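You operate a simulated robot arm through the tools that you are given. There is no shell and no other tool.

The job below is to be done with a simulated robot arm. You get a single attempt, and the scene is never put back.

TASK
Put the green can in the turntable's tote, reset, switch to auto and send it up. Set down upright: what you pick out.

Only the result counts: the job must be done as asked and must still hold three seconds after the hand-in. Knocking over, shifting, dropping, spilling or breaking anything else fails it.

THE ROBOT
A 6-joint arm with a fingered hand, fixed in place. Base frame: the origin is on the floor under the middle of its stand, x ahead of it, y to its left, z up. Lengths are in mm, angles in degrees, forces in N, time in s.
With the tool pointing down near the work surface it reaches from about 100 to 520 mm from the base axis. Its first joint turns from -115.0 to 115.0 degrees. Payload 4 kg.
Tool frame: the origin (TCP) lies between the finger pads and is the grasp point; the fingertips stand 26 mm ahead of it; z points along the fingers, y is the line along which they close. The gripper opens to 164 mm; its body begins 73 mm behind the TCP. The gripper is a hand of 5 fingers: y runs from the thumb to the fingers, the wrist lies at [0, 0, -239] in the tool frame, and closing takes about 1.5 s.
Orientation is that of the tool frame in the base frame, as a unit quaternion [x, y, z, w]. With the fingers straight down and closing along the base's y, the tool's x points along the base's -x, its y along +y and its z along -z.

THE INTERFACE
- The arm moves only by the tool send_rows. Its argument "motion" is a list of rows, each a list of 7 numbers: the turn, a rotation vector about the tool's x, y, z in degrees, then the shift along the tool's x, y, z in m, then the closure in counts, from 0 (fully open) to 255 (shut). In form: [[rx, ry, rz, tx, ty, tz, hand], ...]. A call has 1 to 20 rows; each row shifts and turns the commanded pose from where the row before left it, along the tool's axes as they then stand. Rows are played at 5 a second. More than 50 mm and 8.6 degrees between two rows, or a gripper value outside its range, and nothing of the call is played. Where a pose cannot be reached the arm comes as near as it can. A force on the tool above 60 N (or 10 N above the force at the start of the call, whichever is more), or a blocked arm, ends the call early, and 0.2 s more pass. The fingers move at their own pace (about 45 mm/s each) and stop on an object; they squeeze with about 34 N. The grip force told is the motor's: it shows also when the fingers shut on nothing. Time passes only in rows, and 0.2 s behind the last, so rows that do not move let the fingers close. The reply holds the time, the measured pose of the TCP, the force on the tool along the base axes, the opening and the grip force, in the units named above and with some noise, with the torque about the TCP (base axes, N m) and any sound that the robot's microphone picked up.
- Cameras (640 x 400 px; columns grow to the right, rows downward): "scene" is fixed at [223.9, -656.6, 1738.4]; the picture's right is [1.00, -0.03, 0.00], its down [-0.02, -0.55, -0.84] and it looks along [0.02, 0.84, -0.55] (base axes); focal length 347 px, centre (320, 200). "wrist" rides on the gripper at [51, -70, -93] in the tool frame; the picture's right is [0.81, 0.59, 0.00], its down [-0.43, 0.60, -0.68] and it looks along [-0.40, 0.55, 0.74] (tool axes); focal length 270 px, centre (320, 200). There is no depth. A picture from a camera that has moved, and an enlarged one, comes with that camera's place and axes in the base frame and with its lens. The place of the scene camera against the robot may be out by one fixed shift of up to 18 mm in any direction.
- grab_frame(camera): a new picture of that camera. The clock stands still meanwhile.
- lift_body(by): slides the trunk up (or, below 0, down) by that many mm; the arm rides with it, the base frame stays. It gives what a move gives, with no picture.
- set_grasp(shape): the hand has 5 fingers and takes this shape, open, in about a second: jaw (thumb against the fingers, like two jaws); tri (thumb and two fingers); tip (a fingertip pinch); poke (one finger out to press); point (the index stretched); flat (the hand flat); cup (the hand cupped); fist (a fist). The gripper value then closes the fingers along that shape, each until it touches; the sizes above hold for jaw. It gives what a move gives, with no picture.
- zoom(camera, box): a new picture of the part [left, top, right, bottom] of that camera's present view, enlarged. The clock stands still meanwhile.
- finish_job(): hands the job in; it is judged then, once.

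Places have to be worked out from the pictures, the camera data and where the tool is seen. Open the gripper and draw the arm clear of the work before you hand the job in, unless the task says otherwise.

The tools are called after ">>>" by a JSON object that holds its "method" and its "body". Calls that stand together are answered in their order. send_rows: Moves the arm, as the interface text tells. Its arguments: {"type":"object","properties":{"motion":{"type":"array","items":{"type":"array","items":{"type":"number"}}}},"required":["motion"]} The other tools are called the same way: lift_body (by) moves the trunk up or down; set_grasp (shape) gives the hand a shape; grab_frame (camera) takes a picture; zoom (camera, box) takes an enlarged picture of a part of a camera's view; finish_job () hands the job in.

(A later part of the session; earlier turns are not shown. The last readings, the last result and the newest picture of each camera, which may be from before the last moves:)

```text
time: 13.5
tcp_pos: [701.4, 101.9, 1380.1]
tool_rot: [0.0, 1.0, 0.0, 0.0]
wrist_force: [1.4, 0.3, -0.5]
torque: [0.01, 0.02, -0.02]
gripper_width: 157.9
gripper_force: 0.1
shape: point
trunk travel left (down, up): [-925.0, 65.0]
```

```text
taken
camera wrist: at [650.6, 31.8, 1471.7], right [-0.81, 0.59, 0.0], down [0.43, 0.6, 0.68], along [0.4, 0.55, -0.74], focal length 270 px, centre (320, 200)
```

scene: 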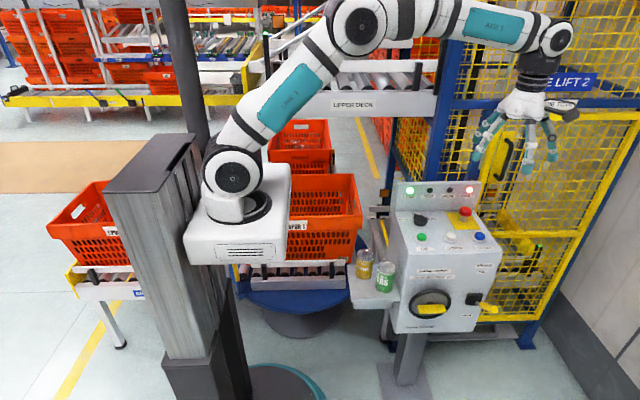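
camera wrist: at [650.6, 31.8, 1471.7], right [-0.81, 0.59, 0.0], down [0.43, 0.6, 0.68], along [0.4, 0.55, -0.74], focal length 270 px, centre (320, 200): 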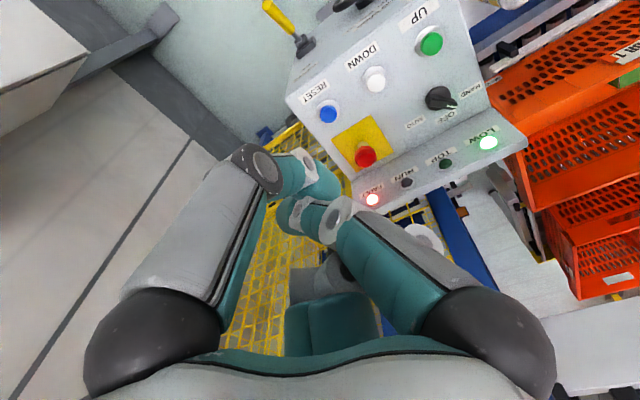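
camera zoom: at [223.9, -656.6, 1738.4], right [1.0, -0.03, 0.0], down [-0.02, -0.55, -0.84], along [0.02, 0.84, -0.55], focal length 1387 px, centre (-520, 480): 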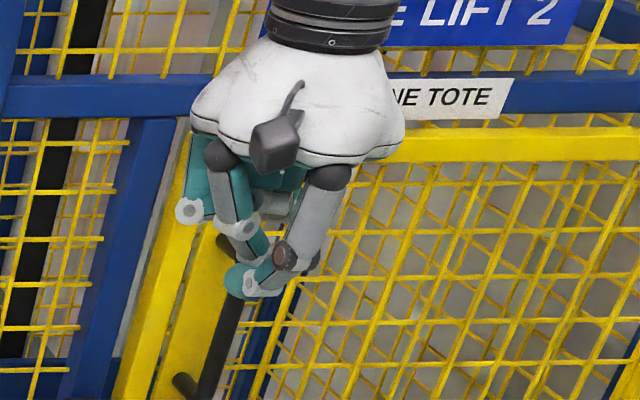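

"Poke" puts one fingertip on the tool axis about 26 mm ahead of the TCP, good for the buttons; "jaw" closes its digits radially (thumb, and three more at 72° steps). I return to jaw, lower the trunk 100 mm, then go above the tray with the hand turned so the digit-free side faces the control box.

>>> {"method": "set_grasp", "body": {"shape": "jaw"}}

>>> {"method": "lift_body", "body": {"by": -100}}

>>> {"method": "send_rows", "body": {"motion": [[0, 0, -8, 0, 0, 0, 0], [0, 0, -8, 0, 0, 0, 0], [0, 0, -8, 0, 0, 0, 0], [0, 0, -8, 0, 0, 0, 0], [0, 0, -8, 0, 0, 0, 0], [0, 0, -7, 0, 0, 0, 0], [0, 0, 0, 0.0147, 0.0387, 0, 0], [0, 0, 0, 0.0147, 0.0387, 0, 0], [0, 0, 0, 0.0147, 0.0387, 0, 0], [0, 0, 0, 0.0147, 0.0387, 0, 0], [0, 0, 0, 0.0147, 0.0387, 0, 0], [0, 0, 0, 0.0147, 0.0387, 0, 0], [0, 0, 0, 0, 0, 0.043, 0], [0, 0, 0, 0, 0, 0.043, 0], [0, 0, 0, 0, 0, 0.04, 0], [0, 0, 0, 0, 0, 0, 0]]}}

>>> {"method": "grab_frame", "body": {"camera": "wrist"}}

>>> {"method": "grab_frame", "body": {"camera": "scene"}}

```text
time: 14.4
tcp_pos: [702.1, 101.0, 1379.9]
tool_rot: [0.0, 1.0, 0.0, 0.0]
wrist_force: [0.0, 0.7, -0.5]
torque: [-0.02, -0.01, 0.03]
gripper_width: 163.9
gripper_force: 0.0
shape: jaw
trunk travel left (down, up): [-925.0, 65.0]
```

```text
time: 15.7
tcp_pos: [701.7, 101.6, 1280.6]
tool_rot: [0.0, 1.0, -0.001, 0.0]
wrist_force: [-0.1, -0.2, 1.0]
torque: [0.0, 0.02, 0.01]
gripper_width: 163.7
gripper_force: 0.2
shape: jaw
trunk travel left (down, up): [-825.0, 165.0]
```

```text
time: 19.1
tcp_pos: [469.7, 194.5, 1150.5]
tool_rot: [-0.399, 0.917, 0.0, 0.0]
wrist_force: [-0.2, 0.4, 1.0]
torque: [-0.03, 0.01, 0.03]
gripper_width: 163.8
gripper_force: 0.2
shape: jaw
trunk travel left (down, up): [-825.0, 165.0]
```

```text
taken
camera wrist: at [485.3, 109.7, 1243.1], right [-0.98, -0.19, 0.0], down [-0.14, 0.72, 0.68], along [-0.13, 0.67, -0.74], focal length 270 px, centre (320, 200)
```

wrist: 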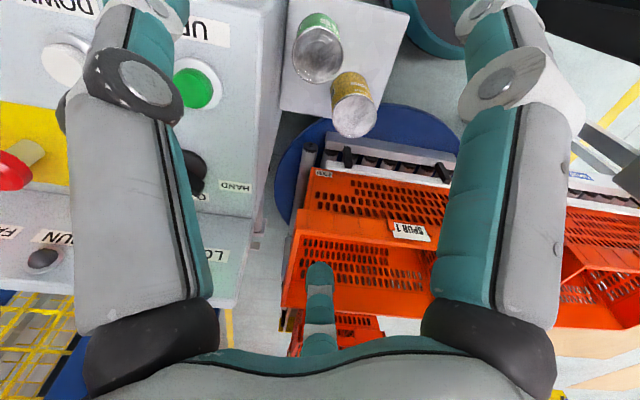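

```text
taken
```

scene: 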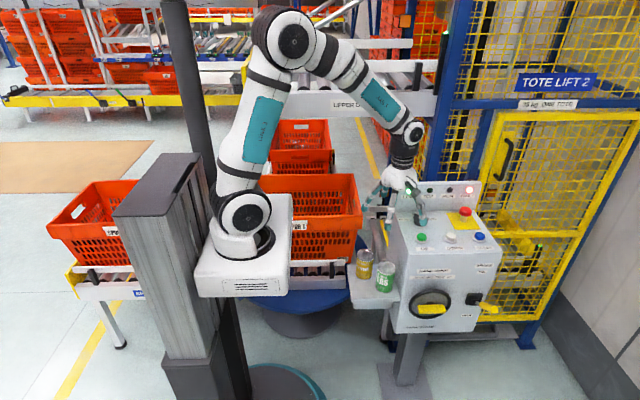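

Now well above the tray. I enlarge the cans and the box edge for accurate positions.

>>> {"method": "zoom", "body": {"camera": "wrist", "box": [220, 0, 420, 140]}}

>>> {"method": "zoom", "body": {"camera": "wrist", "box": [270, 110, 450, 290]}}

```text
2.86 times, centred on (320, 70) of wrist
camera zoom: at [485.3, 109.7, 1243.1], right [-0.98, -0.19, 0.0], down [-0.14, 0.72, 0.68], along [-0.13, 0.67, -0.74], focal length 772 px, centre (320, 571)
```

zoom: 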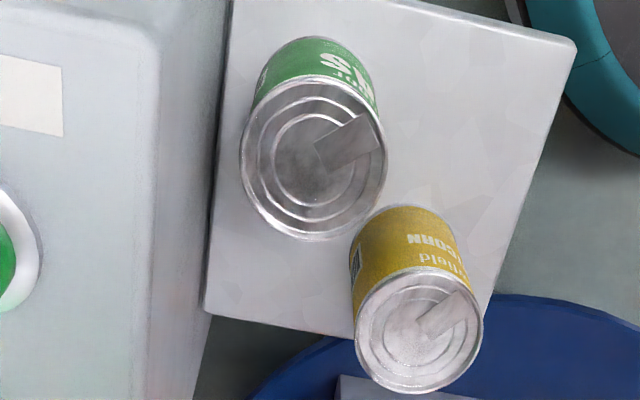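

```text
2.22 times, centred on (360, 200) of wrist
camera zoom: at [485.3, 109.7, 1243.1], right [-0.98, -0.19, 0.0], down [-0.14, 0.72, 0.68], along [-0.13, 0.67, -0.74], focal length 601 px, centre (231, 200)
```

zoom: 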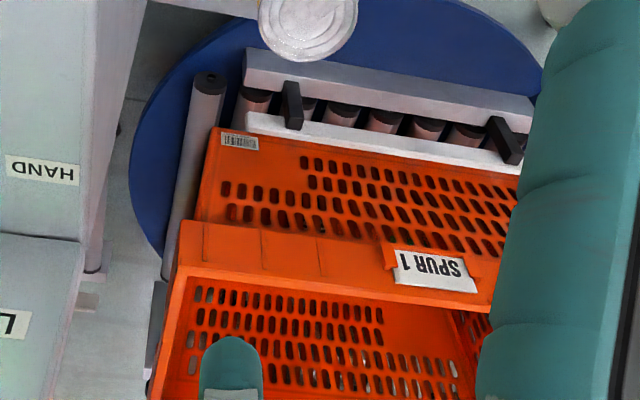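

The tray looks to be near z≈797 and the green can's top near 897, less certain. I step 115 mm back towards -y for a second view with a good baseline.

>>> {"method": "send_rows", "body": {"motion": [[0, 0, 0, 0.0281, -0.0261, 0, 0], [0, 0, 0, 0.0281, -0.0261, 0, 0], [0, 0, 0, 0.0281, -0.0261, 0, 0], [0, 0, 0, 0, 0, 0, 0]]}}

>>> {"method": "zoom", "body": {"camera": "wrist", "box": [220, 60, 420, 200]}}

>>> {"method": "grab_frame", "body": {"camera": "wrist"}}

```text
time: 20.1
tcp_pos: [469.0, 81.4, 1152.2]
tool_rot: [-0.398, 0.917, 0.0, 0.0]
wrist_force: [-0.6, -0.8, 0.2]
torque: [-0.03, 0.0, 0.01]
gripper_width: 164.0
gripper_force: 0.0
shape: jaw
trunk travel left (down, up): [-825.0, 165.0]
```

```text
2.86 times, centred on (320, 130) of wrist
camera zoom: at [486.5, -3.9, 1244.4], right [-0.98, -0.19, 0.0], down [-0.14, 0.72, 0.68], along [-0.13, 0.66, -0.74], focal length 772 px, centre (320, 400)
```

zoom: 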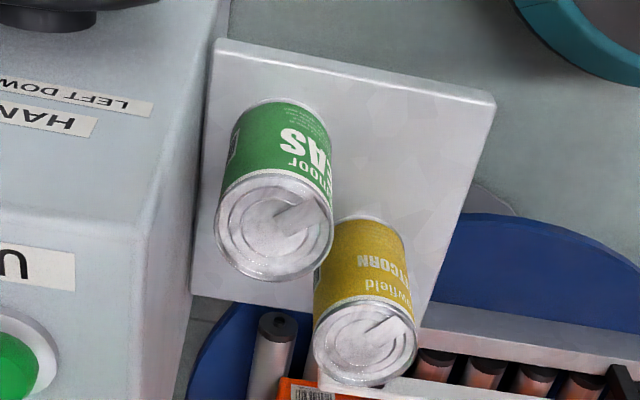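

```text
taken
camera wrist: at [486.5, -3.9, 1244.4], right [-0.98, -0.19, 0.0], down [-0.14, 0.72, 0.68], along [-0.13, 0.66, -0.74], focal length 270 px, centre (320, 200)
```

wrist: 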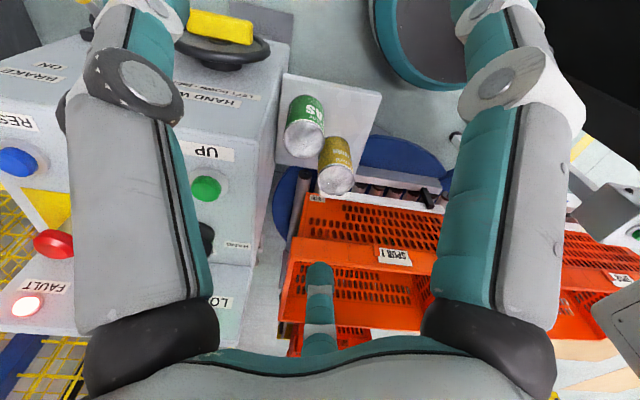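

Refined: green can top centre (470,203), z≈891, Ø≈62; sweetcorn can (407,267); tray z≈787; control box face x≈519. Before picking I want to see into the tote, so I draw away to the left, turn the hand, and lower the trunk to get under the upper deck safely.

>>> {"method": "send_rows", "body": {"motion": [[0, 0, 0, 0.0125, 0.0482, 0, 0], [0, 0, 0, 0.0125, 0.0482, 0, 0], [0, 0, 0, 0.0125, 0.0482, 0, 0], [0, 0, 0, 0.0125, 0.0482, 0, 0], [0, 0, 0, 0.0125, 0.0482, 0, 0], [0, 0, 8.42, 0, 0, 0, 0], [0, 0, 8.42, 0, 0, 0, 0], [0, 0, 8.42, 0, 0, 0, 0], [0, 0, 8.42, 0, 0, 0, 0], [0, 0, 8.42, 0, 0, 0, 0], [0, 0, 8.42, 0, 0, 0, 0], [0, 0, 8.42, 0, 0, 0, 0], [0, 0, 8.42, 0, 0, 0, 0], [0, 0, 8.42, 0, 0, 0, 0], [0, 0, 8.42, 0, 0, 0, 0], [0, 0, 8.42, 0, 0, 0, 0], [0, 0, 8.42, 0, 0, 0, 0], [0, 0, 0, 0, 0, 0, 0]]}}

>>> {"method": "lift_body", "body": {"by": -175}}

>>> {"method": "grab_frame", "body": {"camera": "scene"}}

>>> {"method": "grab_frame", "body": {"camera": "wrist"}}

```text
time: 23.9
tcp_pos: [255.0, 202.1, 1154.8]
tool_rot: [0.455, 0.891, -0.001, 0.0]
wrist_force: [-0.4, 0.1, 0.4]
torque: [0.01, -0.03, -0.01]
gripper_width: 163.9
gripper_force: 0.0
shape: jaw
out of reach, approached as far as the arm can: row 5
trunk travel left (down, up): [-825.0, 165.0]
```

```text
time: 25.9
tcp_pos: [254.3, 202.6, 979.7]
tool_rot: [0.454, 0.891, 0.0, 0.0]
wrist_force: [-0.1, -0.1, 0.8]
torque: [0.01, 0.0, 0.02]
gripper_width: 163.9
gripper_force: 0.1
shape: jaw
trunk travel left (down, up): [-650.0, 340.0]
```

```text
taken
```

scene: 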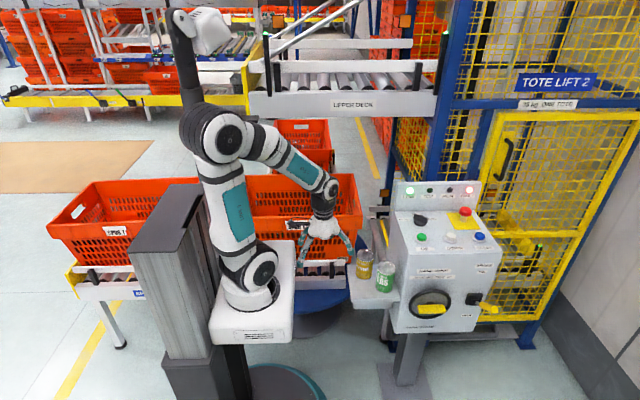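

```text
taken
camera wrist: at [168.8, 202.1, 1072.3], right [0.0, 1.0, 0.0], down [0.74, 0.0, 0.68], along [0.68, 0.0, -0.74], focal length 270 px, centre (320, 200)
```

wrist: 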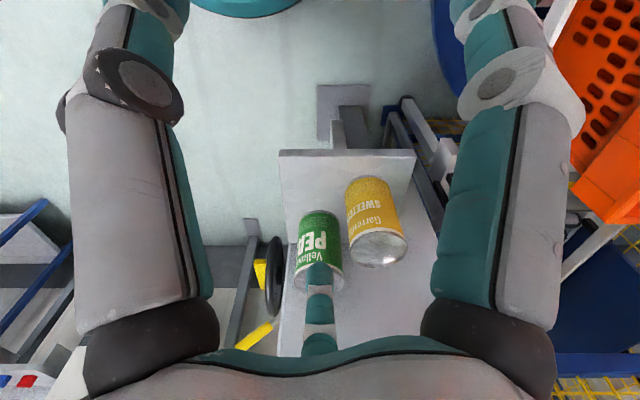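

The elbow is clear of the deck. I now move towards the tote, staying above its rim, to look straight into it.

>>> {"method": "send_rows", "body": {"motion": [[0, 0, 0, 0.0486, 0.0035, 0, 0], [0, 0, 0, 0.0486, 0.0035, 0, 0], [0, 0, 0, 0.0486, 0.0035, 0, 0], [0, 0, 0, 0.0486, 0.0035, 0, 0], [0, 0, 0, 0.0486, 0.0035, 0, 0], [0, 0, 0, 0.0486, 0.0035, 0, 0], [0, 0, 0, 0, 0, 0, 0]]}}

>>> {"method": "grab_frame", "body": {"camera": "scene"}}

>>> {"method": "grab_frame", "body": {"camera": "wrist"}}

```text
time: 27.5
tcp_pos: [99.8, 449.9, 980.5]
tool_rot: [0.455, 0.891, 0.0, 0.0]
wrist_force: [0.3, 0.0, 0.9]
torque: [-0.03, 0.03, -0.01]
gripper_width: 163.9
gripper_force: 0.1
shape: jaw
trunk travel left (down, up): [-650.0, 340.0]
```

```text
taken
```

scene: 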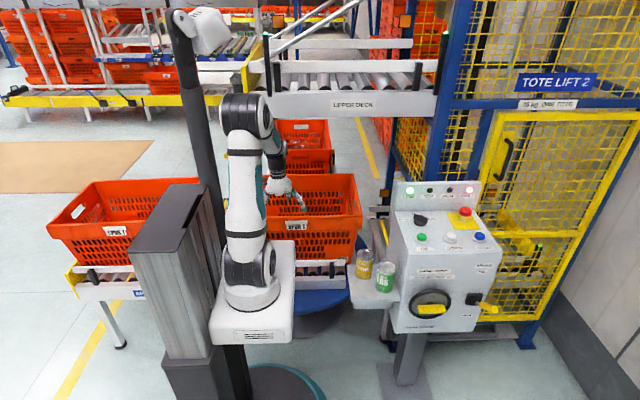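

```text
taken
camera wrist: at [13.8, 449.8, 1073.3], right [0.0, 1.0, 0.0], down [0.74, 0.0, 0.68], along [0.68, 0.0, -0.74], focal length 270 px, centre (320, 200)
```

wrist: 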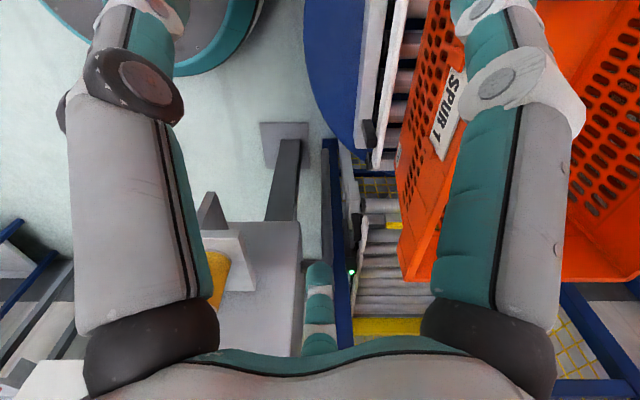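

Clear path; the tote's front rim at y≈608 is confirmed. I go on over the tote to look inside.

>>> {"method": "send_rows", "body": {"motion": [[0, 0, 0, 0.0355, 0.0158, 0.02, 0], [0, 0, 0, 0.0355, 0.0158, 0.02, 0], [0, 0, 0, 0.0355, 0.0158, 0.02, 0], [0, 0, 0, 0.0355, 0.0158, 0.015, 0], [0, 0, 0, 0.0355, 0.0158, 0.015, 0], [0, 0, 0, 0, 0, 0, 0]]}}

>>> {"method": "grab_frame", "body": {"camera": "wrist"}}

>>> {"method": "grab_frame", "body": {"camera": "scene"}}

```text
time: 28.9
tcp_pos: [58.2, 639.5, 887.5]
tool_rot: [0.454, 0.891, 0.0, 0.0]
wrist_force: [-0.2, 0.5, 0.8]
torque: [0.01, -0.03, 0.0]
gripper_width: 163.7
gripper_force: 0.0
shape: jaw
trunk travel left (down, up): [-650.0, 340.0]
```

```text
taken
camera wrist: at [-27.6, 640.0, 981.3], right [0.0, 1.0, 0.0], down [0.74, 0.0, 0.68], along [0.68, 0.0, -0.74], focal length 270 px, centre (320, 200)
```

wrist: 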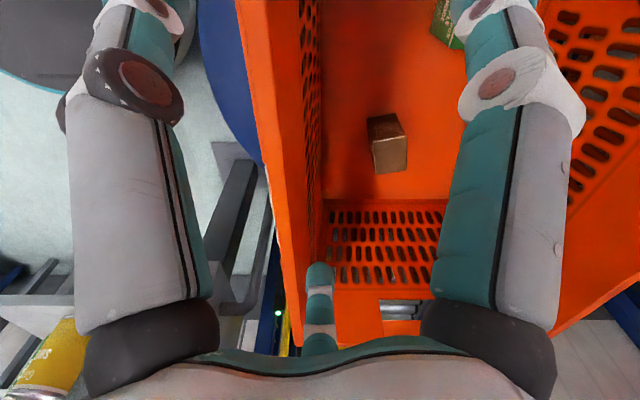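

```text
taken
```

scene: 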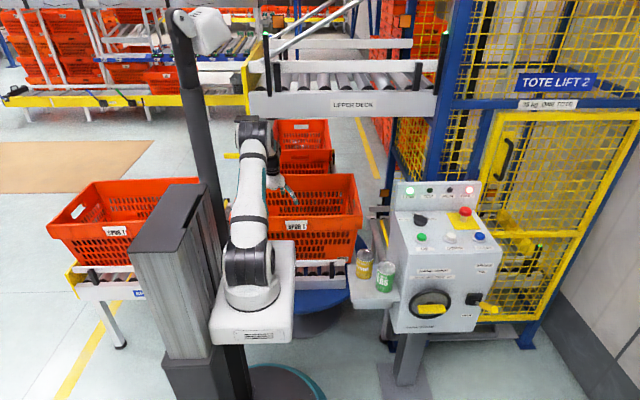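

Inside the tote I see a small brown carton and a green box. I enlarge to measure where the free floor is.

>>> {"method": "zoom", "body": {"camera": "wrist", "box": [230, 0, 470, 220]}}

>>> {"method": "zoom", "body": {"camera": "wrist", "box": [350, 0, 470, 80]}}

```text
1.82 times, centred on (350, 110) of wrist
camera zoom: at [-27.6, 640.0, 981.3], right [0.0, 1.0, 0.0], down [0.74, 0.0, 0.68], along [0.68, 0.0, -0.74], focal length 491 px, centre (266, 364)
```

zoom: 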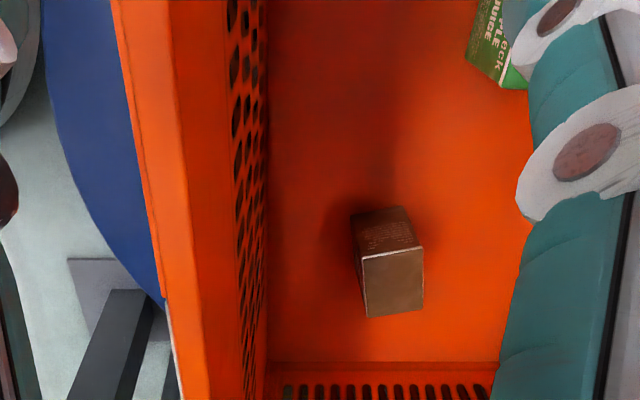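

```text
5.00 times, centred on (410, 40) of wrist
camera zoom: at [-27.6, 640.0, 981.3], right [0.0, 1.0, 0.0], down [0.74, 0.0, 0.68], along [0.68, 0.0, -0.74], focal length 1351 px, centre (-130, 1000)
```

zoom: 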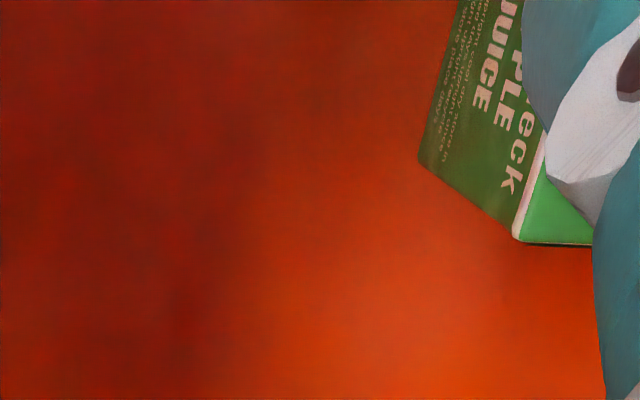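

The free floor is large on this side. I shift to (180, 690) for a second view to triangulate the floor height, the carton and the back wall.

>>> {"method": "send_rows", "body": {"motion": [[0, 0, 0, -0.0099, 0.0422, 0, 0], [0, 0, 0, -0.0099, 0.0422, 0, 0], [0, 0, 0, -0.0099, 0.0422, 0, 0], [0, 0, 0, 0, 0, 0, 0]]}}

>>> {"method": "grab_frame", "body": {"camera": "wrist"}}

>>> {"method": "zoom", "body": {"camera": "wrist", "box": [200, 0, 470, 260]}}

>>> {"method": "zoom", "body": {"camera": "scene", "box": [200, 80, 420, 300]}}

```text
time: 29.9
tcp_pos: [180.8, 691.8, 888.5]
tool_rot: [0.454, 0.891, 0.0, 0.001]
wrist_force: [0.3, 0.0, 0.6]
torque: [-0.02, 0.03, -0.03]
gripper_width: 164.0
gripper_force: 0.0
shape: jaw
trunk travel left (down, up): [-650.0, 340.0]
```

```text
taken
camera wrist: at [94.6, 691.2, 980.3], right [0.0, 1.0, 0.0], down [0.74, 0.0, 0.68], along [0.68, 0.0, -0.74], focal length 270 px, centre (320, 200)
```

wrist: 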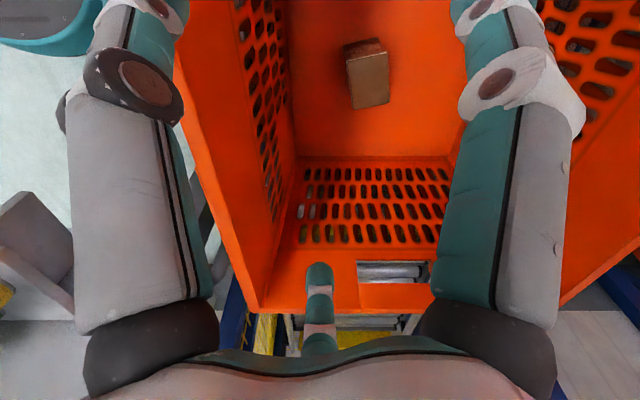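

```text
1.54 times, centred on (335, 130) of wrist
camera zoom: at [94.6, 691.2, 980.3], right [0.0, 1.0, 0.0], down [0.74, 0.0, 0.68], along [0.68, 0.0, -0.74], focal length 416 px, centre (297, 308)
```

zoom: 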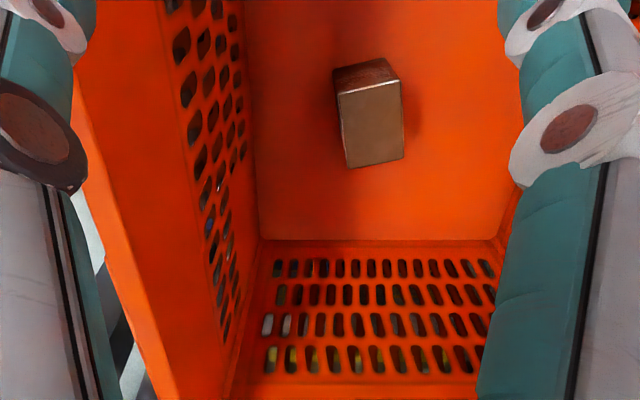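

```text
1.82 times, centred on (310, 190) of scene
camera zoom: at [223.9, -656.6, 1738.4], right [1.0, -0.03, 0.0], down [-0.02, -0.55, -0.84], along [0.02, 0.84, -0.55], focal length 631 px, centre (338, 218)
```

zoom: 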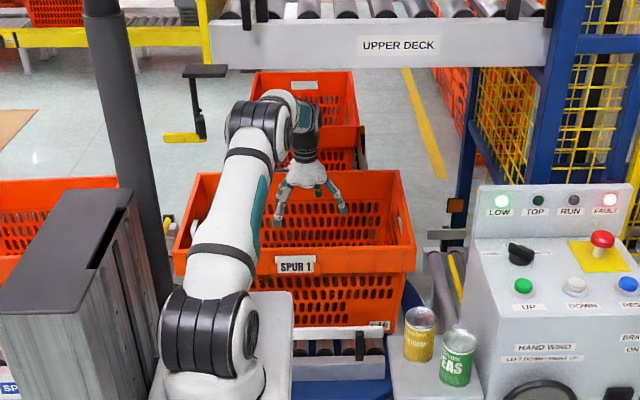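

The tote floor is at z≈514 (x up to 404, y 641–957); the brown carton stands at x 198–261, y 727–779 and the juice box at x<66, y>790, so a spot near (140,735) is free. I withdraw from the tote the way I came.

>>> {"method": "send_rows", "body": {"motion": [[0, 0, 0, -0.0248, -0.0347, -0.0153, 0], [0, 0, 0, -0.0248, -0.0347, -0.0153, 0], [0, 0, 0, -0.0248, -0.0347, -0.0153, 0], [0, 0, 0, -0.0248, -0.0347, -0.0153, 0], [0, 0, 0, -0.0248, -0.0347, -0.0153, 0], [0, 0, 0, -0.0248, -0.0347, -0.0153, 0], [0, 0, 0, 0, 0, 0, 0]]}}

>>> {"method": "lift_body", "body": {"by": 150}}

>>> {"method": "send_rows", "body": {"motion": [[0, 0, 0, -0.0429, 0.0183, 0, 0], [0, 0, 0, -0.0429, 0.0183, 0, 0], [0, 0, 0, -0.0429, 0.0183, 0, 0], [0, 0, 0, -0.0429, 0.0183, 0, 0], [0, 0, 0, -0.0429, 0.0183, 0, 0], [0, 0, -7.91, 0, 0, 0, 0], [0, 0, -7.91, 0, 0, 0, 0], [0, 0, -7.91, 0, 0, 0, 0], [0, 0, -7.91, 0, 0, 0, 0], [0, 0, -7.91, 0, 0, 0, 0], [0, 0, -7.91, 0, 0, 0, 0], [0, 0, -7.91, 0, 0, 0, 0], [0, 0, -7.91, 0, 0, 0, 0], [0, 0, -7.91, 0, 0, 0, 0], [0, 0, -7.91, 0, 0, 0, 0], [0, 0, -7.91, 0, 0, 0, 0], [0, 0, 0, 0, 0, 0, 0]]}}

```text
time: 31.5
tcp_pos: [97.7, 447.5, 979.8]
tool_rot: [0.454, 0.891, 0.0, 0.0]
wrist_force: [0.1, -0.4, -0.3]
torque: [0.04, 0.0, 0.0]
gripper_width: 164.0
gripper_force: 0.0
shape: jaw
trunk travel left (down, up): [-650.0, 340.0]
```

```text
time: 33.2
tcp_pos: [98.2, 447.6, 1130.8]
tool_rot: [0.454, 0.891, -0.001, 0.0]
wrist_force: [0.2, 0.0, 0.0]
torque: [-0.05, -0.02, 0.02]
gripper_width: 164.0
gripper_force: 0.1
shape: jaw
trunk travel left (down, up): [-800.0, 190.0]
```

```text
time: 36.8
tcp_pos: [299.4, 328.6, 1130.3]
tool_rot: [-0.285, 0.958, 0.0, 0.001]
wrist_force: [0.0, 0.5, 0.2]
torque: [-0.03, 0.01, 0.02]
gripper_width: 163.8
gripper_force: 0.0
shape: jaw
trunk travel left (down, up): [-800.0, 190.0]
```

Turned to the planned heading. I move to the approach line, lean the hand 15° away from the control box, pre-close to about 78 mm and come to within about 115 mm of the can for a check.

>>> {"method": "send_rows", "body": {"motion": [[0, 0, 0, -0.00225, -0.0472, 0, 0], [0, 0, 0, -0.00225, -0.0472, 0, 0], [0, 0, 0, -0.00225, -0.0472, 0, 0], [0, 0, 0, -0.00225, -0.0472, 0, 0], [1.04, -7.43, 0, 0, 0, 0, 134], [1.04, -7.43, 0, 0, 0, 0, 134], [0, 0, 0, 0, 0, 0, 134], [0, 0, 0, 0, 0, 0, 134], [0, 0, 0, 0, 0, 0.0467, 134], [0, 0, 0, 0, 0, 0.0467, 134], [0, 0, 0, 0, 0, 0.0467, 134], [0, 0, 0, 0, 0, 0, 134]]}}

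>>> {"method": "grab_frame", "body": {"camera": "wrist"}}

>>> {"method": "zoom", "body": {"camera": "scene", "box": [320, 120, 460, 320]}}

```text
time: 39.4
tcp_pos: [439.1, 190.0, 995.9]
tool_rot: [-0.282, 0.95, 0.019, 0.13]
wrist_force: [0.6, 0.4, 0.5]
torque: [0.03, -0.01, 0.0]
gripper_width: 78.1
gripper_force: 0.1
shape: jaw
trunk travel left (down, up): [-800.0, 190.0]
```

```text
taken
camera wrist: at [413.9, 94.4, 1073.5], right [-0.97, 0.07, -0.23], down [-0.13, 0.66, 0.74], along [0.2, 0.75, -0.63], focal length 270 px, centre (320, 200)
```

wrist: 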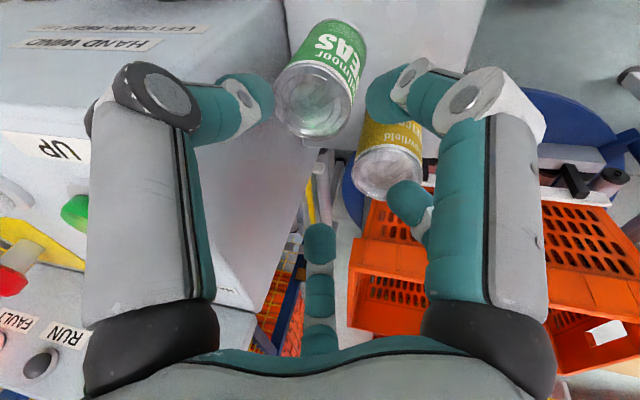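

```text
2.00 times, centred on (390, 220) of scene
camera zoom: at [223.9, -656.6, 1738.4], right [1.0, -0.03, 0.0], down [-0.02, -0.55, -0.84], along [0.02, 0.84, -0.55], focal length 694 px, centre (180, 160)
```

zoom: 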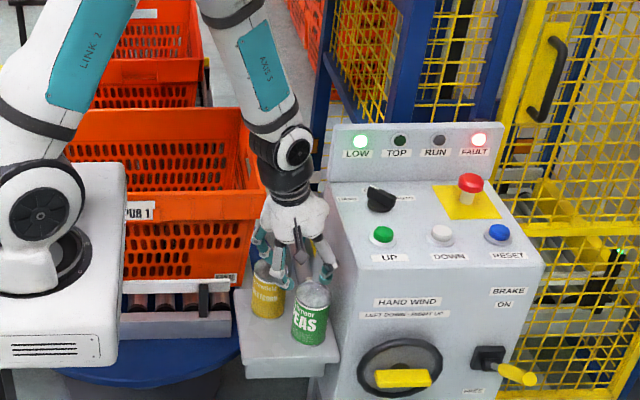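

The digits straddle the can's line as planned. I zoom to check the alignment with the can's top more exactly.

>>> {"method": "zoom", "body": {"camera": "wrist", "box": [240, 0, 440, 220]}}

>>> {"method": "zoom", "body": {"camera": "scene", "box": [345, 200, 425, 300]}}

```text
1.82 times, centred on (340, 110) of wrist
camera zoom: at [413.9, 94.4, 1073.5], right [-0.97, 0.07, -0.23], down [-0.13, 0.66, 0.74], along [0.2, 0.75, -0.63], focal length 491 px, centre (284, 364)
```

zoom: 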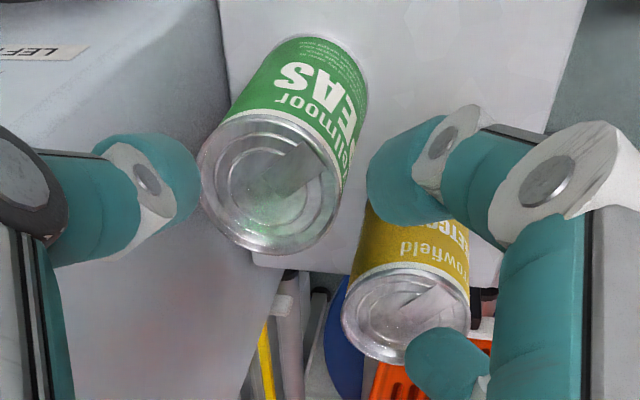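

```text
4.00 times, centred on (385, 250) of scene
camera zoom: at [223.9, -656.6, 1738.4], right [1.0, -0.03, 0.0], down [-0.02, -0.55, -0.84], along [0.02, 0.84, -0.55], focal length 1387 px, centre (60, 0)
```

zoom: 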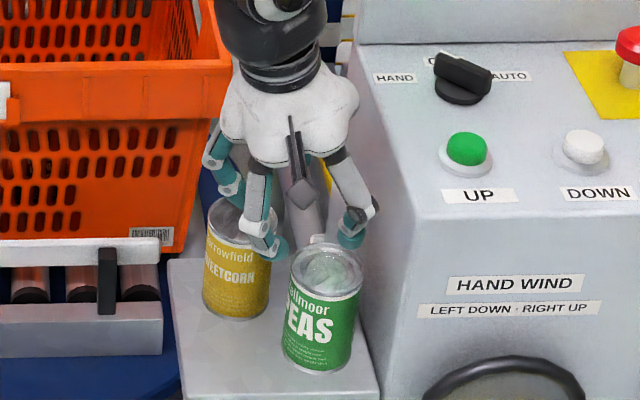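

Alignment agrees with the earlier fix to within 2–3 mm. I shift 2 mm towards +x and descend 75 mm along the tool axis, then look again.

>>> {"method": "send_rows", "body": {"motion": [[0, 0, 0, -0.0016, -0.0011, 0.0255, 134], [0, 0, 0, 0, 0, 0.025, 134], [0, 0, 0, 0, 0, 0.025, 134], [0, 0, 0, 0, 0, 0, 134]]}}

>>> {"method": "grab_frame", "body": {"camera": "wrist"}}

>>> {"method": "zoom", "body": {"camera": "scene", "box": [345, 200, 425, 300]}}

```text
time: 40.4
tcp_pos: [457.9, 196.6, 922.3]
tool_rot: [-0.282, 0.951, 0.019, 0.128]
wrist_force: [-20.5, -2.9, 4.6]
torque: [0.12, -1.12, 0.17]
gripper_width: 76.3
gripper_force: 0.1
shape: jaw
trunk travel left (down, up): [-800.0, 190.0]
```

```text
taken
camera wrist: at [432.6, 102.0, 1001.8], right [-0.97, 0.06, -0.23], down [-0.13, 0.66, 0.74], along [0.2, 0.75, -0.63], focal length 270 px, centre (320, 200)
```

wrist: 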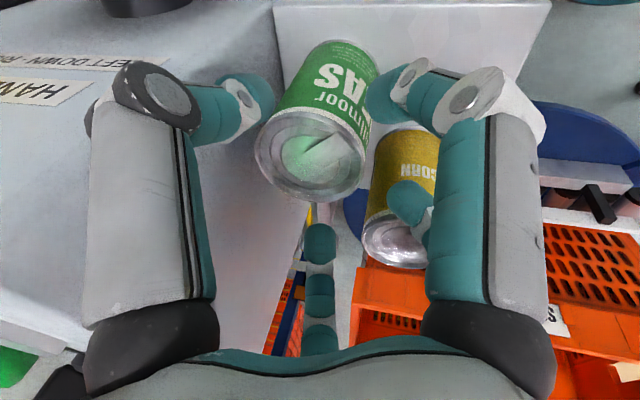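

```text
4.00 times, centred on (385, 250) of scene
camera zoom: at [223.9, -656.6, 1738.4], right [1.0, -0.03, 0.0], down [-0.02, -0.55, -0.84], along [0.02, 0.84, -0.55], focal length 1387 px, centre (60, 0)
```

zoom: 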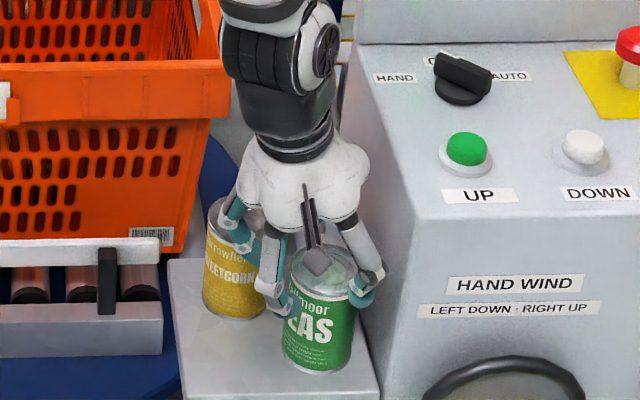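

The reading shows about 20 N pushing the hand to -x: something on its +x side (about y≈212, z≈965) touches the control box. I look closely before going on.

>>> {"method": "zoom", "body": {"camera": "wrist", "box": [160, 60, 360, 280]}}

>>> {"method": "zoom", "body": {"camera": "scene", "box": [385, 215, 425, 285]}}

```text
1.82 times, centred on (260, 170) of wrist
camera zoom: at [432.6, 102.0, 1001.8], right [-0.97, 0.06, -0.23], down [-0.13, 0.66, 0.74], along [0.2, 0.75, -0.63], focal length 491 px, centre (429, 254)
```

zoom: 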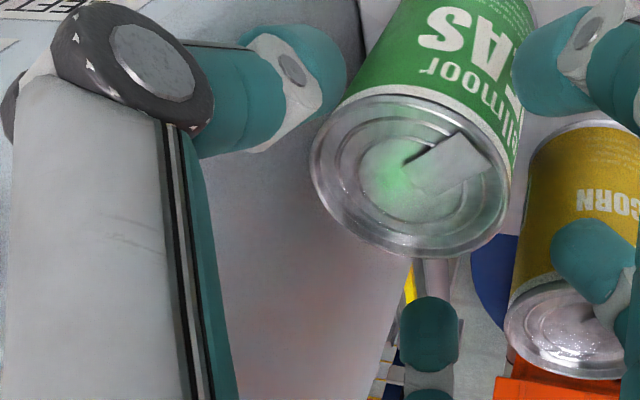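

```text
5.71 times, centred on (405, 250) of scene
camera zoom: at [223.9, -656.6, 1738.4], right [1.0, -0.03, 0.0], down [-0.02, -0.55, -0.84], along [0.02, 0.84, -0.55], focal length 1982 px, centre (-166, -86)
```

zoom: 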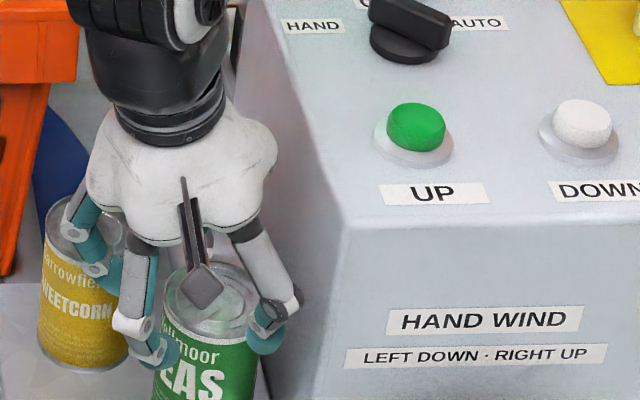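

All five digits must exist: the contact fits a fifth digit (tool side away from the camera) touching the control box, so this grip cannot go down here. I back straight out along the approach.

>>> {"method": "send_rows", "body": {"motion": [[0, 0, 0, 0, 0, -0.025, 134], [0, 0, 0, 0, 0, -0.04, 134], [0, 0, 0, 0, 0, -0.045, 134], [0, 0, 0, 0, 0, -0.045, 134], [0, 0, 0, 0, 0, -0.045, 134], [0, 0, 0, 0, 0, 0, 134]]}}

>>> {"method": "grab_frame", "body": {"camera": "wrist"}}

>>> {"method": "zoom", "body": {"camera": "scene", "box": [350, 80, 450, 180]}}

```text
time: 41.8
tcp_pos: [414.6, 174.3, 1115.3]
tool_rot: [-0.281, 0.951, 0.019, 0.129]
wrist_force: [-0.1, -0.7, 0.3]
torque: [0.02, 0.04, 0.01]
gripper_width: 78.5
gripper_force: 0.0
shape: jaw
trunk travel left (down, up): [-800.0, 190.0]
```

```text
taken
camera wrist: at [389.2, 78.7, 1194.2], right [-0.97, 0.07, -0.23], down [-0.13, 0.66, 0.74], along [0.2, 0.75, -0.63], focal length 270 px, centre (320, 200)
```

wrist: 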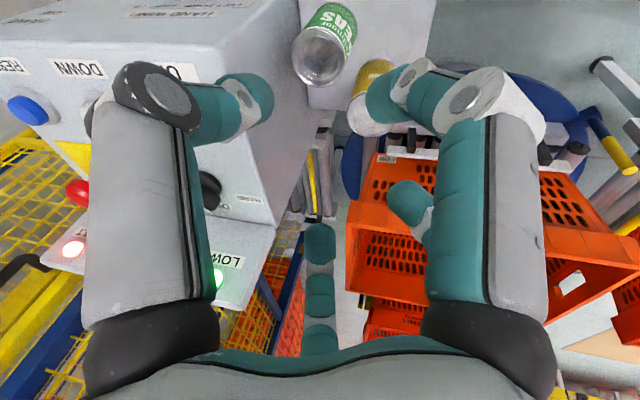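

```text
4.00 times, centred on (400, 130) of scene
camera zoom: at [223.9, -656.6, 1738.4], right [1.0, -0.03, 0.0], down [-0.02, -0.55, -0.84], along [0.02, 0.84, -0.55], focal length 1387 px, centre (0, 480)
```

zoom: 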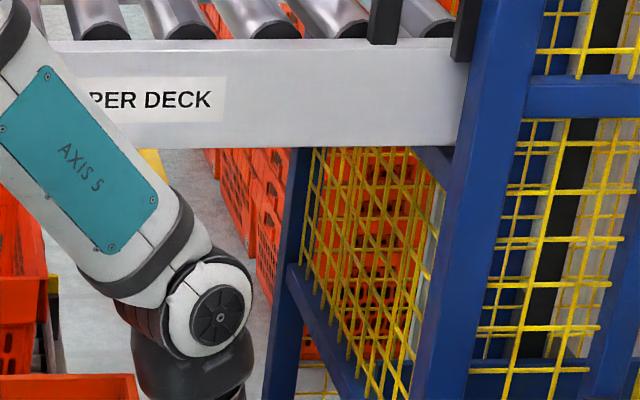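

Free again. I check the hand from the scene camera, then try closing "tip" to see what its other digits do.

>>> {"method": "zoom", "body": {"camera": "scene", "box": [360, 150, 440, 230]}}

>>> {"method": "set_grasp", "body": {"shape": "tip"}}

>>> {"method": "send_rows", "body": {"motion": [[0, 0, 0, 0, 0, 0, 150], [0, 0, 0, 0, 0, 0, 150], [0, 0, 0, 0, 0, 0, 150], [0, 0, 0, 0, 0, 0, 150], [0, 0, 0, 0, 0, 0, 150], [0, 0, 0, 0, 0, 0, 150]]}}

>>> {"method": "grab_frame", "body": {"camera": "wrist"}}

>>> {"method": "zoom", "body": {"camera": "scene", "box": [360, 150, 440, 230]}}

```text
5.00 times, centred on (400, 190) of scene
camera zoom: at [223.9, -656.6, 1738.4], right [1.0, -0.03, 0.0], down [-0.02, -0.55, -0.84], along [0.02, 0.84, -0.55], focal length 1734 px, centre (-80, 250)
```

zoom: 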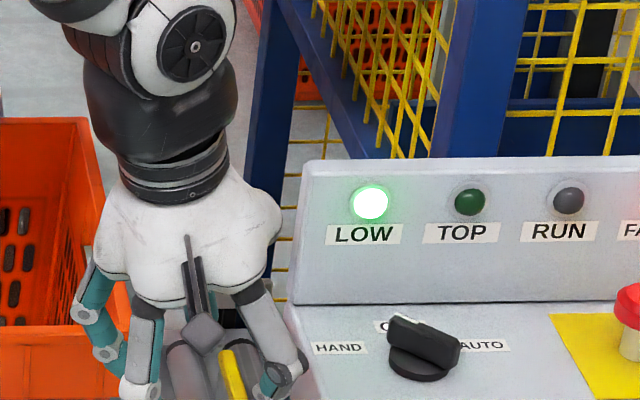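

```text
time: 42.7
tcp_pos: [414.0, 174.1, 1116.4]
tool_rot: [-0.281, 0.951, 0.02, 0.129]
wrist_force: [-0.2, -0.6, -0.3]
torque: [-0.02, -0.03, 0.0]
gripper_width: 164.2
gripper_force: 0.0
shape: tip
trunk travel left (down, up): [-800.0, 190.0]
```

```text
time: 44.1
tcp_pos: [412.9, 174.1, 1116.3]
tool_rot: [-0.281, 0.951, 0.02, 0.13]
wrist_force: [-0.3, 0.2, 0.3]
torque: [-0.01, 0.01, 0.01]
gripper_width: 67.9
gripper_force: 0.2
shape: tip
trunk travel left (down, up): [-800.0, 190.0]
```

```text
taken
camera wrist: at [388.6, 78.4, 1194.3], right [-0.97, 0.07, -0.23], down [-0.13, 0.66, 0.74], along [0.2, 0.75, -0.63], focal length 270 px, centre (320, 200)
```

wrist: 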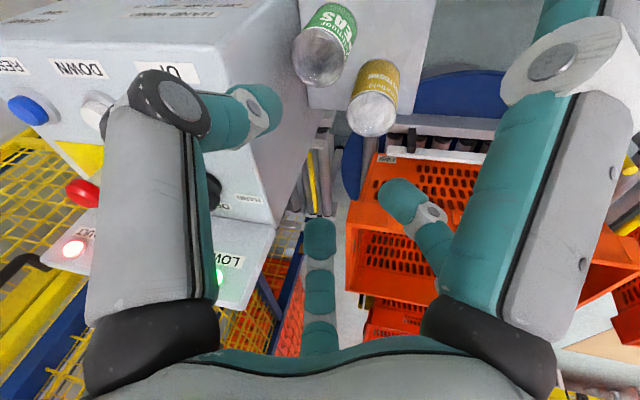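

```text
5.00 times, centred on (400, 190) of scene
camera zoom: at [223.9, -656.6, 1738.4], right [1.0, -0.03, 0.0], down [-0.02, -0.55, -0.84], along [0.02, 0.84, -0.55], focal length 1734 px, centre (-80, 250)
```

zoom: 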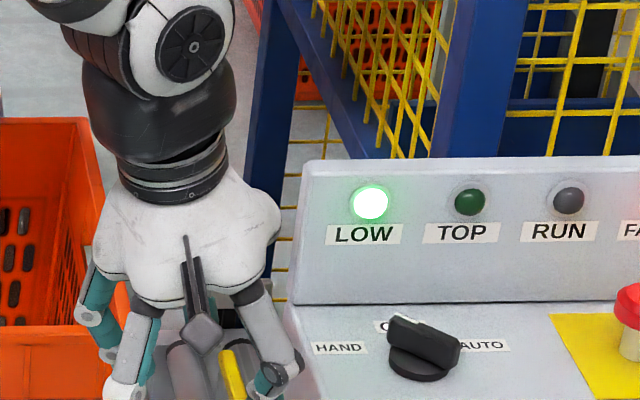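

"Tip" leaves one digit splayed, no help. The can stands too close to the box for the five-digit hand, so I plan to nudge the can itself about 25 mm away from the box first: hand over the sweetcorn can (which stays untouched inside the open ring), thumb reaching down behind-right of the green can. First I set the pose high above.

>>> {"method": "set_grasp", "body": {"shape": "jaw"}}

>>> {"method": "send_rows", "body": {"motion": [[-1.04, 7.43, 0, 0, 0, 0, 37], [-1.04, 7.43, 0, 0, 0, 0, 37], [0, 0, -8.2, 0, 0, 0, 37], [0, 0, -8.2, 0, 0, 0, 37], [0, 0, -8.2, 0, 0, 0, 37], [0, 0, -8.2, 0, 0, 0, 37], [0, 0, -8.2, 0, 0, 0, 37], [0, 0, 0, -0.0453, 0.0052, 0, 37], [0, 0, 0, -0.0453, 0.0052, 0, 37], [0, 0, 0, 0, 0, 0, 37]]}}

```text
time: 45.0
tcp_pos: [414.8, 173.7, 1115.7]
tool_rot: [-0.281, 0.951, 0.019, 0.129]
wrist_force: [1.0, 0.8, -0.1]
torque: [-0.03, 0.0, 0.01]
gripper_width: 164.1
gripper_force: 0.0
shape: jaw
trunk travel left (down, up): [-800.0, 190.0]
```

```text
time: 47.2
tcp_pos: [428.8, 267.1, 1116.5]
tool_rot: [-0.602, 0.798, 0.0, 0.0]
wrist_force: [1.0, 0.3, 1.1]
torque: [0.02, -0.03, -0.03]
gripper_width: 140.6
gripper_force: 0.1
shape: jaw
trunk travel left (down, up): [-800.0, 190.0]
```

Pose set. I lean the hand 8° so the thumb's tip would lead at the can's foot, and come down to z≈960 above the cans to check where the thumb tip points.

>>> {"method": "send_rows", "body": {"motion": [[0, 8, 0, 0, 0, 0, 37], [0, 0, 0, 0.0031, 0, 0.0004, 37], [0, 0, 0, -0.00542, 0, 0.0386, 37], [0, 0, 0, -0.00542, 0, 0.0386, 37], [0, 0, 0, -0.00542, 0, 0.0386, 37], [0, 0, 0, -0.00542, 0, 0.0386, 37], [0, 0, 0, 0, 0, 0, 37]]}}

>>> {"method": "grab_frame", "body": {"camera": "wrist"}}

>>> {"method": "zoom", "body": {"camera": "scene", "box": [340, 190, 440, 300]}}

```text
time: 48.8
tcp_pos: [427.2, 261.8, 961.5]
tool_rot: [-0.601, 0.796, -0.042, -0.055]
wrist_force: [0.2, -0.2, -0.3]
torque: [0.02, 0.0, -0.01]
gripper_width: 140.3
gripper_force: 0.1
shape: jaw
trunk travel left (down, up): [-800.0, 190.0]
```

```text
taken
camera wrist: at [485.1, 206.6, 1060.6], right [-0.79, -0.61, 0.11], down [-0.43, 0.67, 0.61], along [-0.45, 0.43, -0.78], focal length 270 px, centre (320, 200)
```

wrist: 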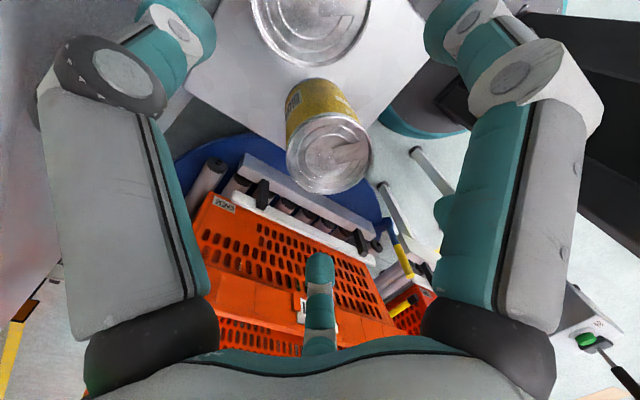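

```text
3.64 times, centred on (390, 245) of scene
camera zoom: at [223.9, -656.6, 1738.4], right [1.0, -0.03, 0.0], down [-0.02, -0.55, -0.84], along [0.02, 0.84, -0.55], focal length 1261 px, centre (66, 36)
```

zoom: 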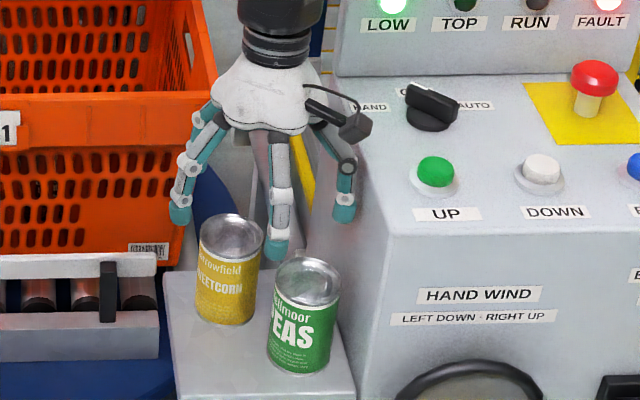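

The thumb tip points to about (504,239), in the slot behind-right of the green can, but the front digit would pass only ~5 mm from the can. I turn the ring 8° to widen that gap and go 40 mm lower for another check.

>>> {"method": "send_rows", "body": {"motion": [[0, 0, 8, 0, 0, 0, 37], [0, 0, 0, -0.012, 0.0012, -0.0017, 37], [0, 0, 0, -0.0055, 0.0008, 0.0396, 37], [0, 0, 0, 0, 0, 0, 37]]}}

>>> {"method": "grab_frame", "body": {"camera": "wrist"}}

>>> {"method": "zoom", "body": {"camera": "scene", "box": [350, 210, 430, 290]}}

```text
time: 49.8
tcp_pos: [431.7, 272.5, 922.5]
tool_rot: [-0.543, 0.837, -0.046, -0.053]
wrist_force: [-0.7, 0.1, -0.4]
torque: [0.03, 0.0, 0.02]
gripper_width: 140.1
gripper_force: 0.0
shape: jaw
trunk travel left (down, up): [-800.0, 190.0]
```

```text
taken
camera wrist: at [477.6, 210.6, 1021.1], right [-0.86, -0.49, 0.1], down [-0.34, 0.72, 0.6], along [-0.37, 0.48, -0.79], focal length 270 px, centre (320, 200)
```

wrist: 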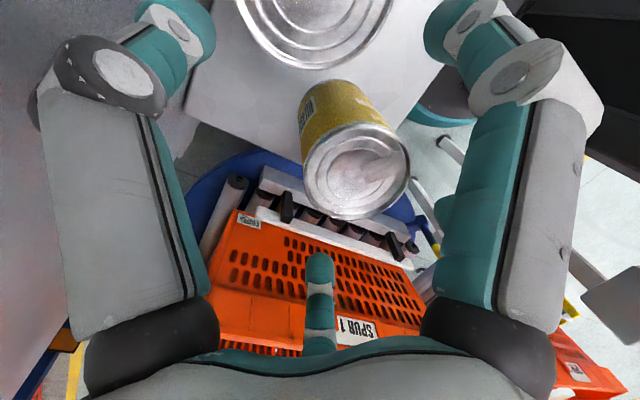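

```text
5.00 times, centred on (390, 250) of scene
camera zoom: at [223.9, -656.6, 1738.4], right [1.0, -0.03, 0.0], down [-0.02, -0.55, -0.84], along [0.02, 0.84, -0.55], focal length 1734 px, centre (-30, -50)
```

zoom: 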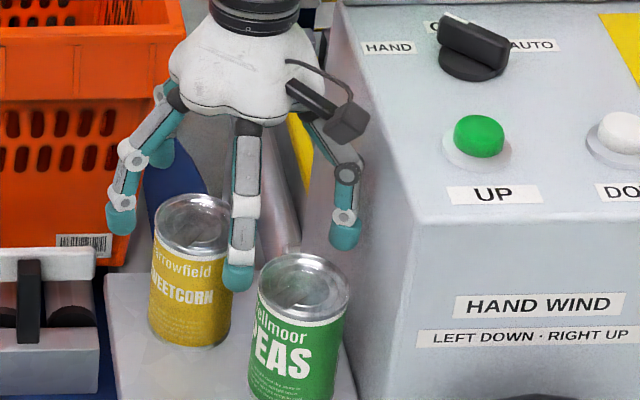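

Corrected for the camera's shift, the thumb tip is at about (504,234), so roughly 5 mm off the box and 5 mm off the can. I zoom on the wrist view to check this slot.

>>> {"method": "zoom", "body": {"camera": "wrist", "box": [80, 0, 400, 160]}}

>>> {"method": "zoom", "body": {"camera": "scene", "box": [375, 235, 415, 265]}}

```text
2.00 times, centred on (240, 80) of wrist
camera zoom: at [477.6, 210.6, 1021.1], right [-0.86, -0.49, 0.1], down [-0.34, 0.72, 0.6], along [-0.37, 0.48, -0.79], focal length 541 px, centre (480, 440)
```

zoom: 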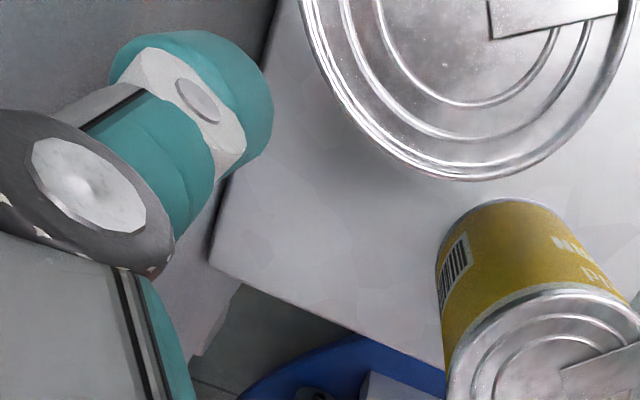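

```text
13.33 times, centred on (395, 250) of scene
camera zoom: at [223.9, -656.6, 1738.4], right [1.0, -0.03, 0.0], down [-0.02, -0.55, -0.84], along [0.02, 0.84, -0.55], focal length 4624 px, centre (-680, -467)
```

zoom: 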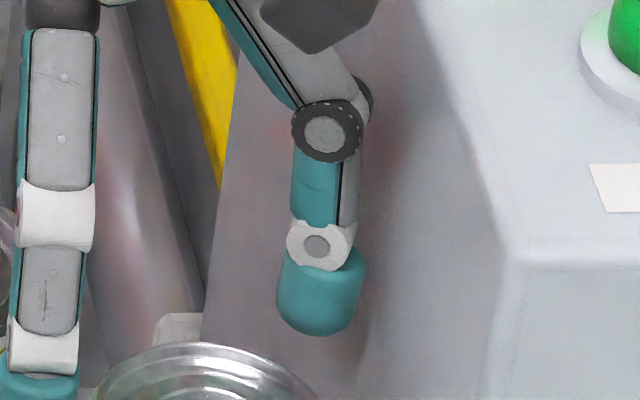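

Thumb tip, can and box are separated by about 5 mm each side, as computed. I descend 75 mm in small steps, watching the force.

>>> {"method": "send_rows", "body": {"motion": [[0, 0, 0, -0.00347, 0.00049, 0.02477, 37], [0, 0, 0, -0.00347, 0.00049, 0.02477, 37], [0, 0, 0, -0.00347, 0.00049, 0.02477, 37], [0, 0, 0, 0, 0, 0, 37]]}}

>>> {"method": "zoom", "body": {"camera": "scene", "box": [350, 220, 430, 300]}}

>>> {"method": "grab_frame", "body": {"camera": "wrist"}}

```text
time: 50.8
tcp_pos: [431.9, 275.1, 846.2]
tool_rot: [-0.543, 0.837, -0.045, -0.053]
wrist_force: [0.0, -0.8, 1.4]
torque: [-0.04, 0.04, -0.01]
gripper_width: 140.5
gripper_force: 0.1
shape: jaw
trunk travel left (down, up): [-800.0, 190.0]
```

```text
5.00 times, centred on (390, 260) of scene
camera zoom: at [223.9, -656.6, 1738.4], right [1.0, -0.03, 0.0], down [-0.02, -0.55, -0.84], along [0.02, 0.84, -0.55], focal length 1734 px, centre (-30, -100)
```

zoom: 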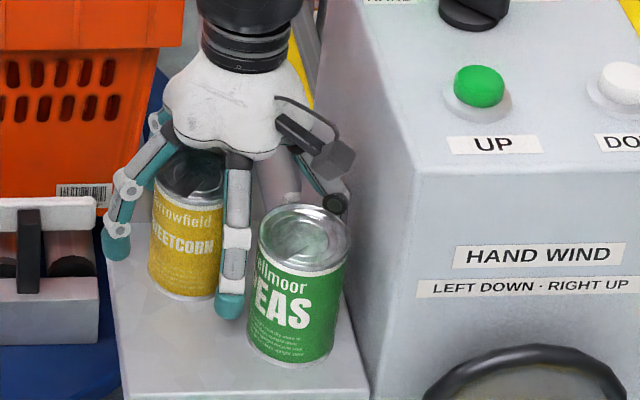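

```text
taken
camera wrist: at [478.5, 213.6, 945.4], right [-0.86, -0.49, 0.1], down [-0.34, 0.72, 0.6], along [-0.37, 0.48, -0.79], focal length 270 px, centre (320, 200)
```

wrist: 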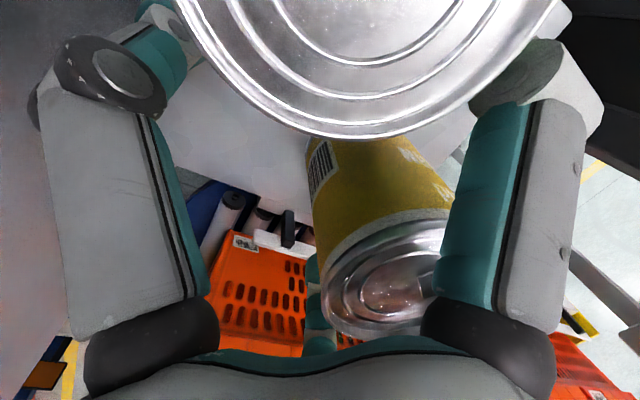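

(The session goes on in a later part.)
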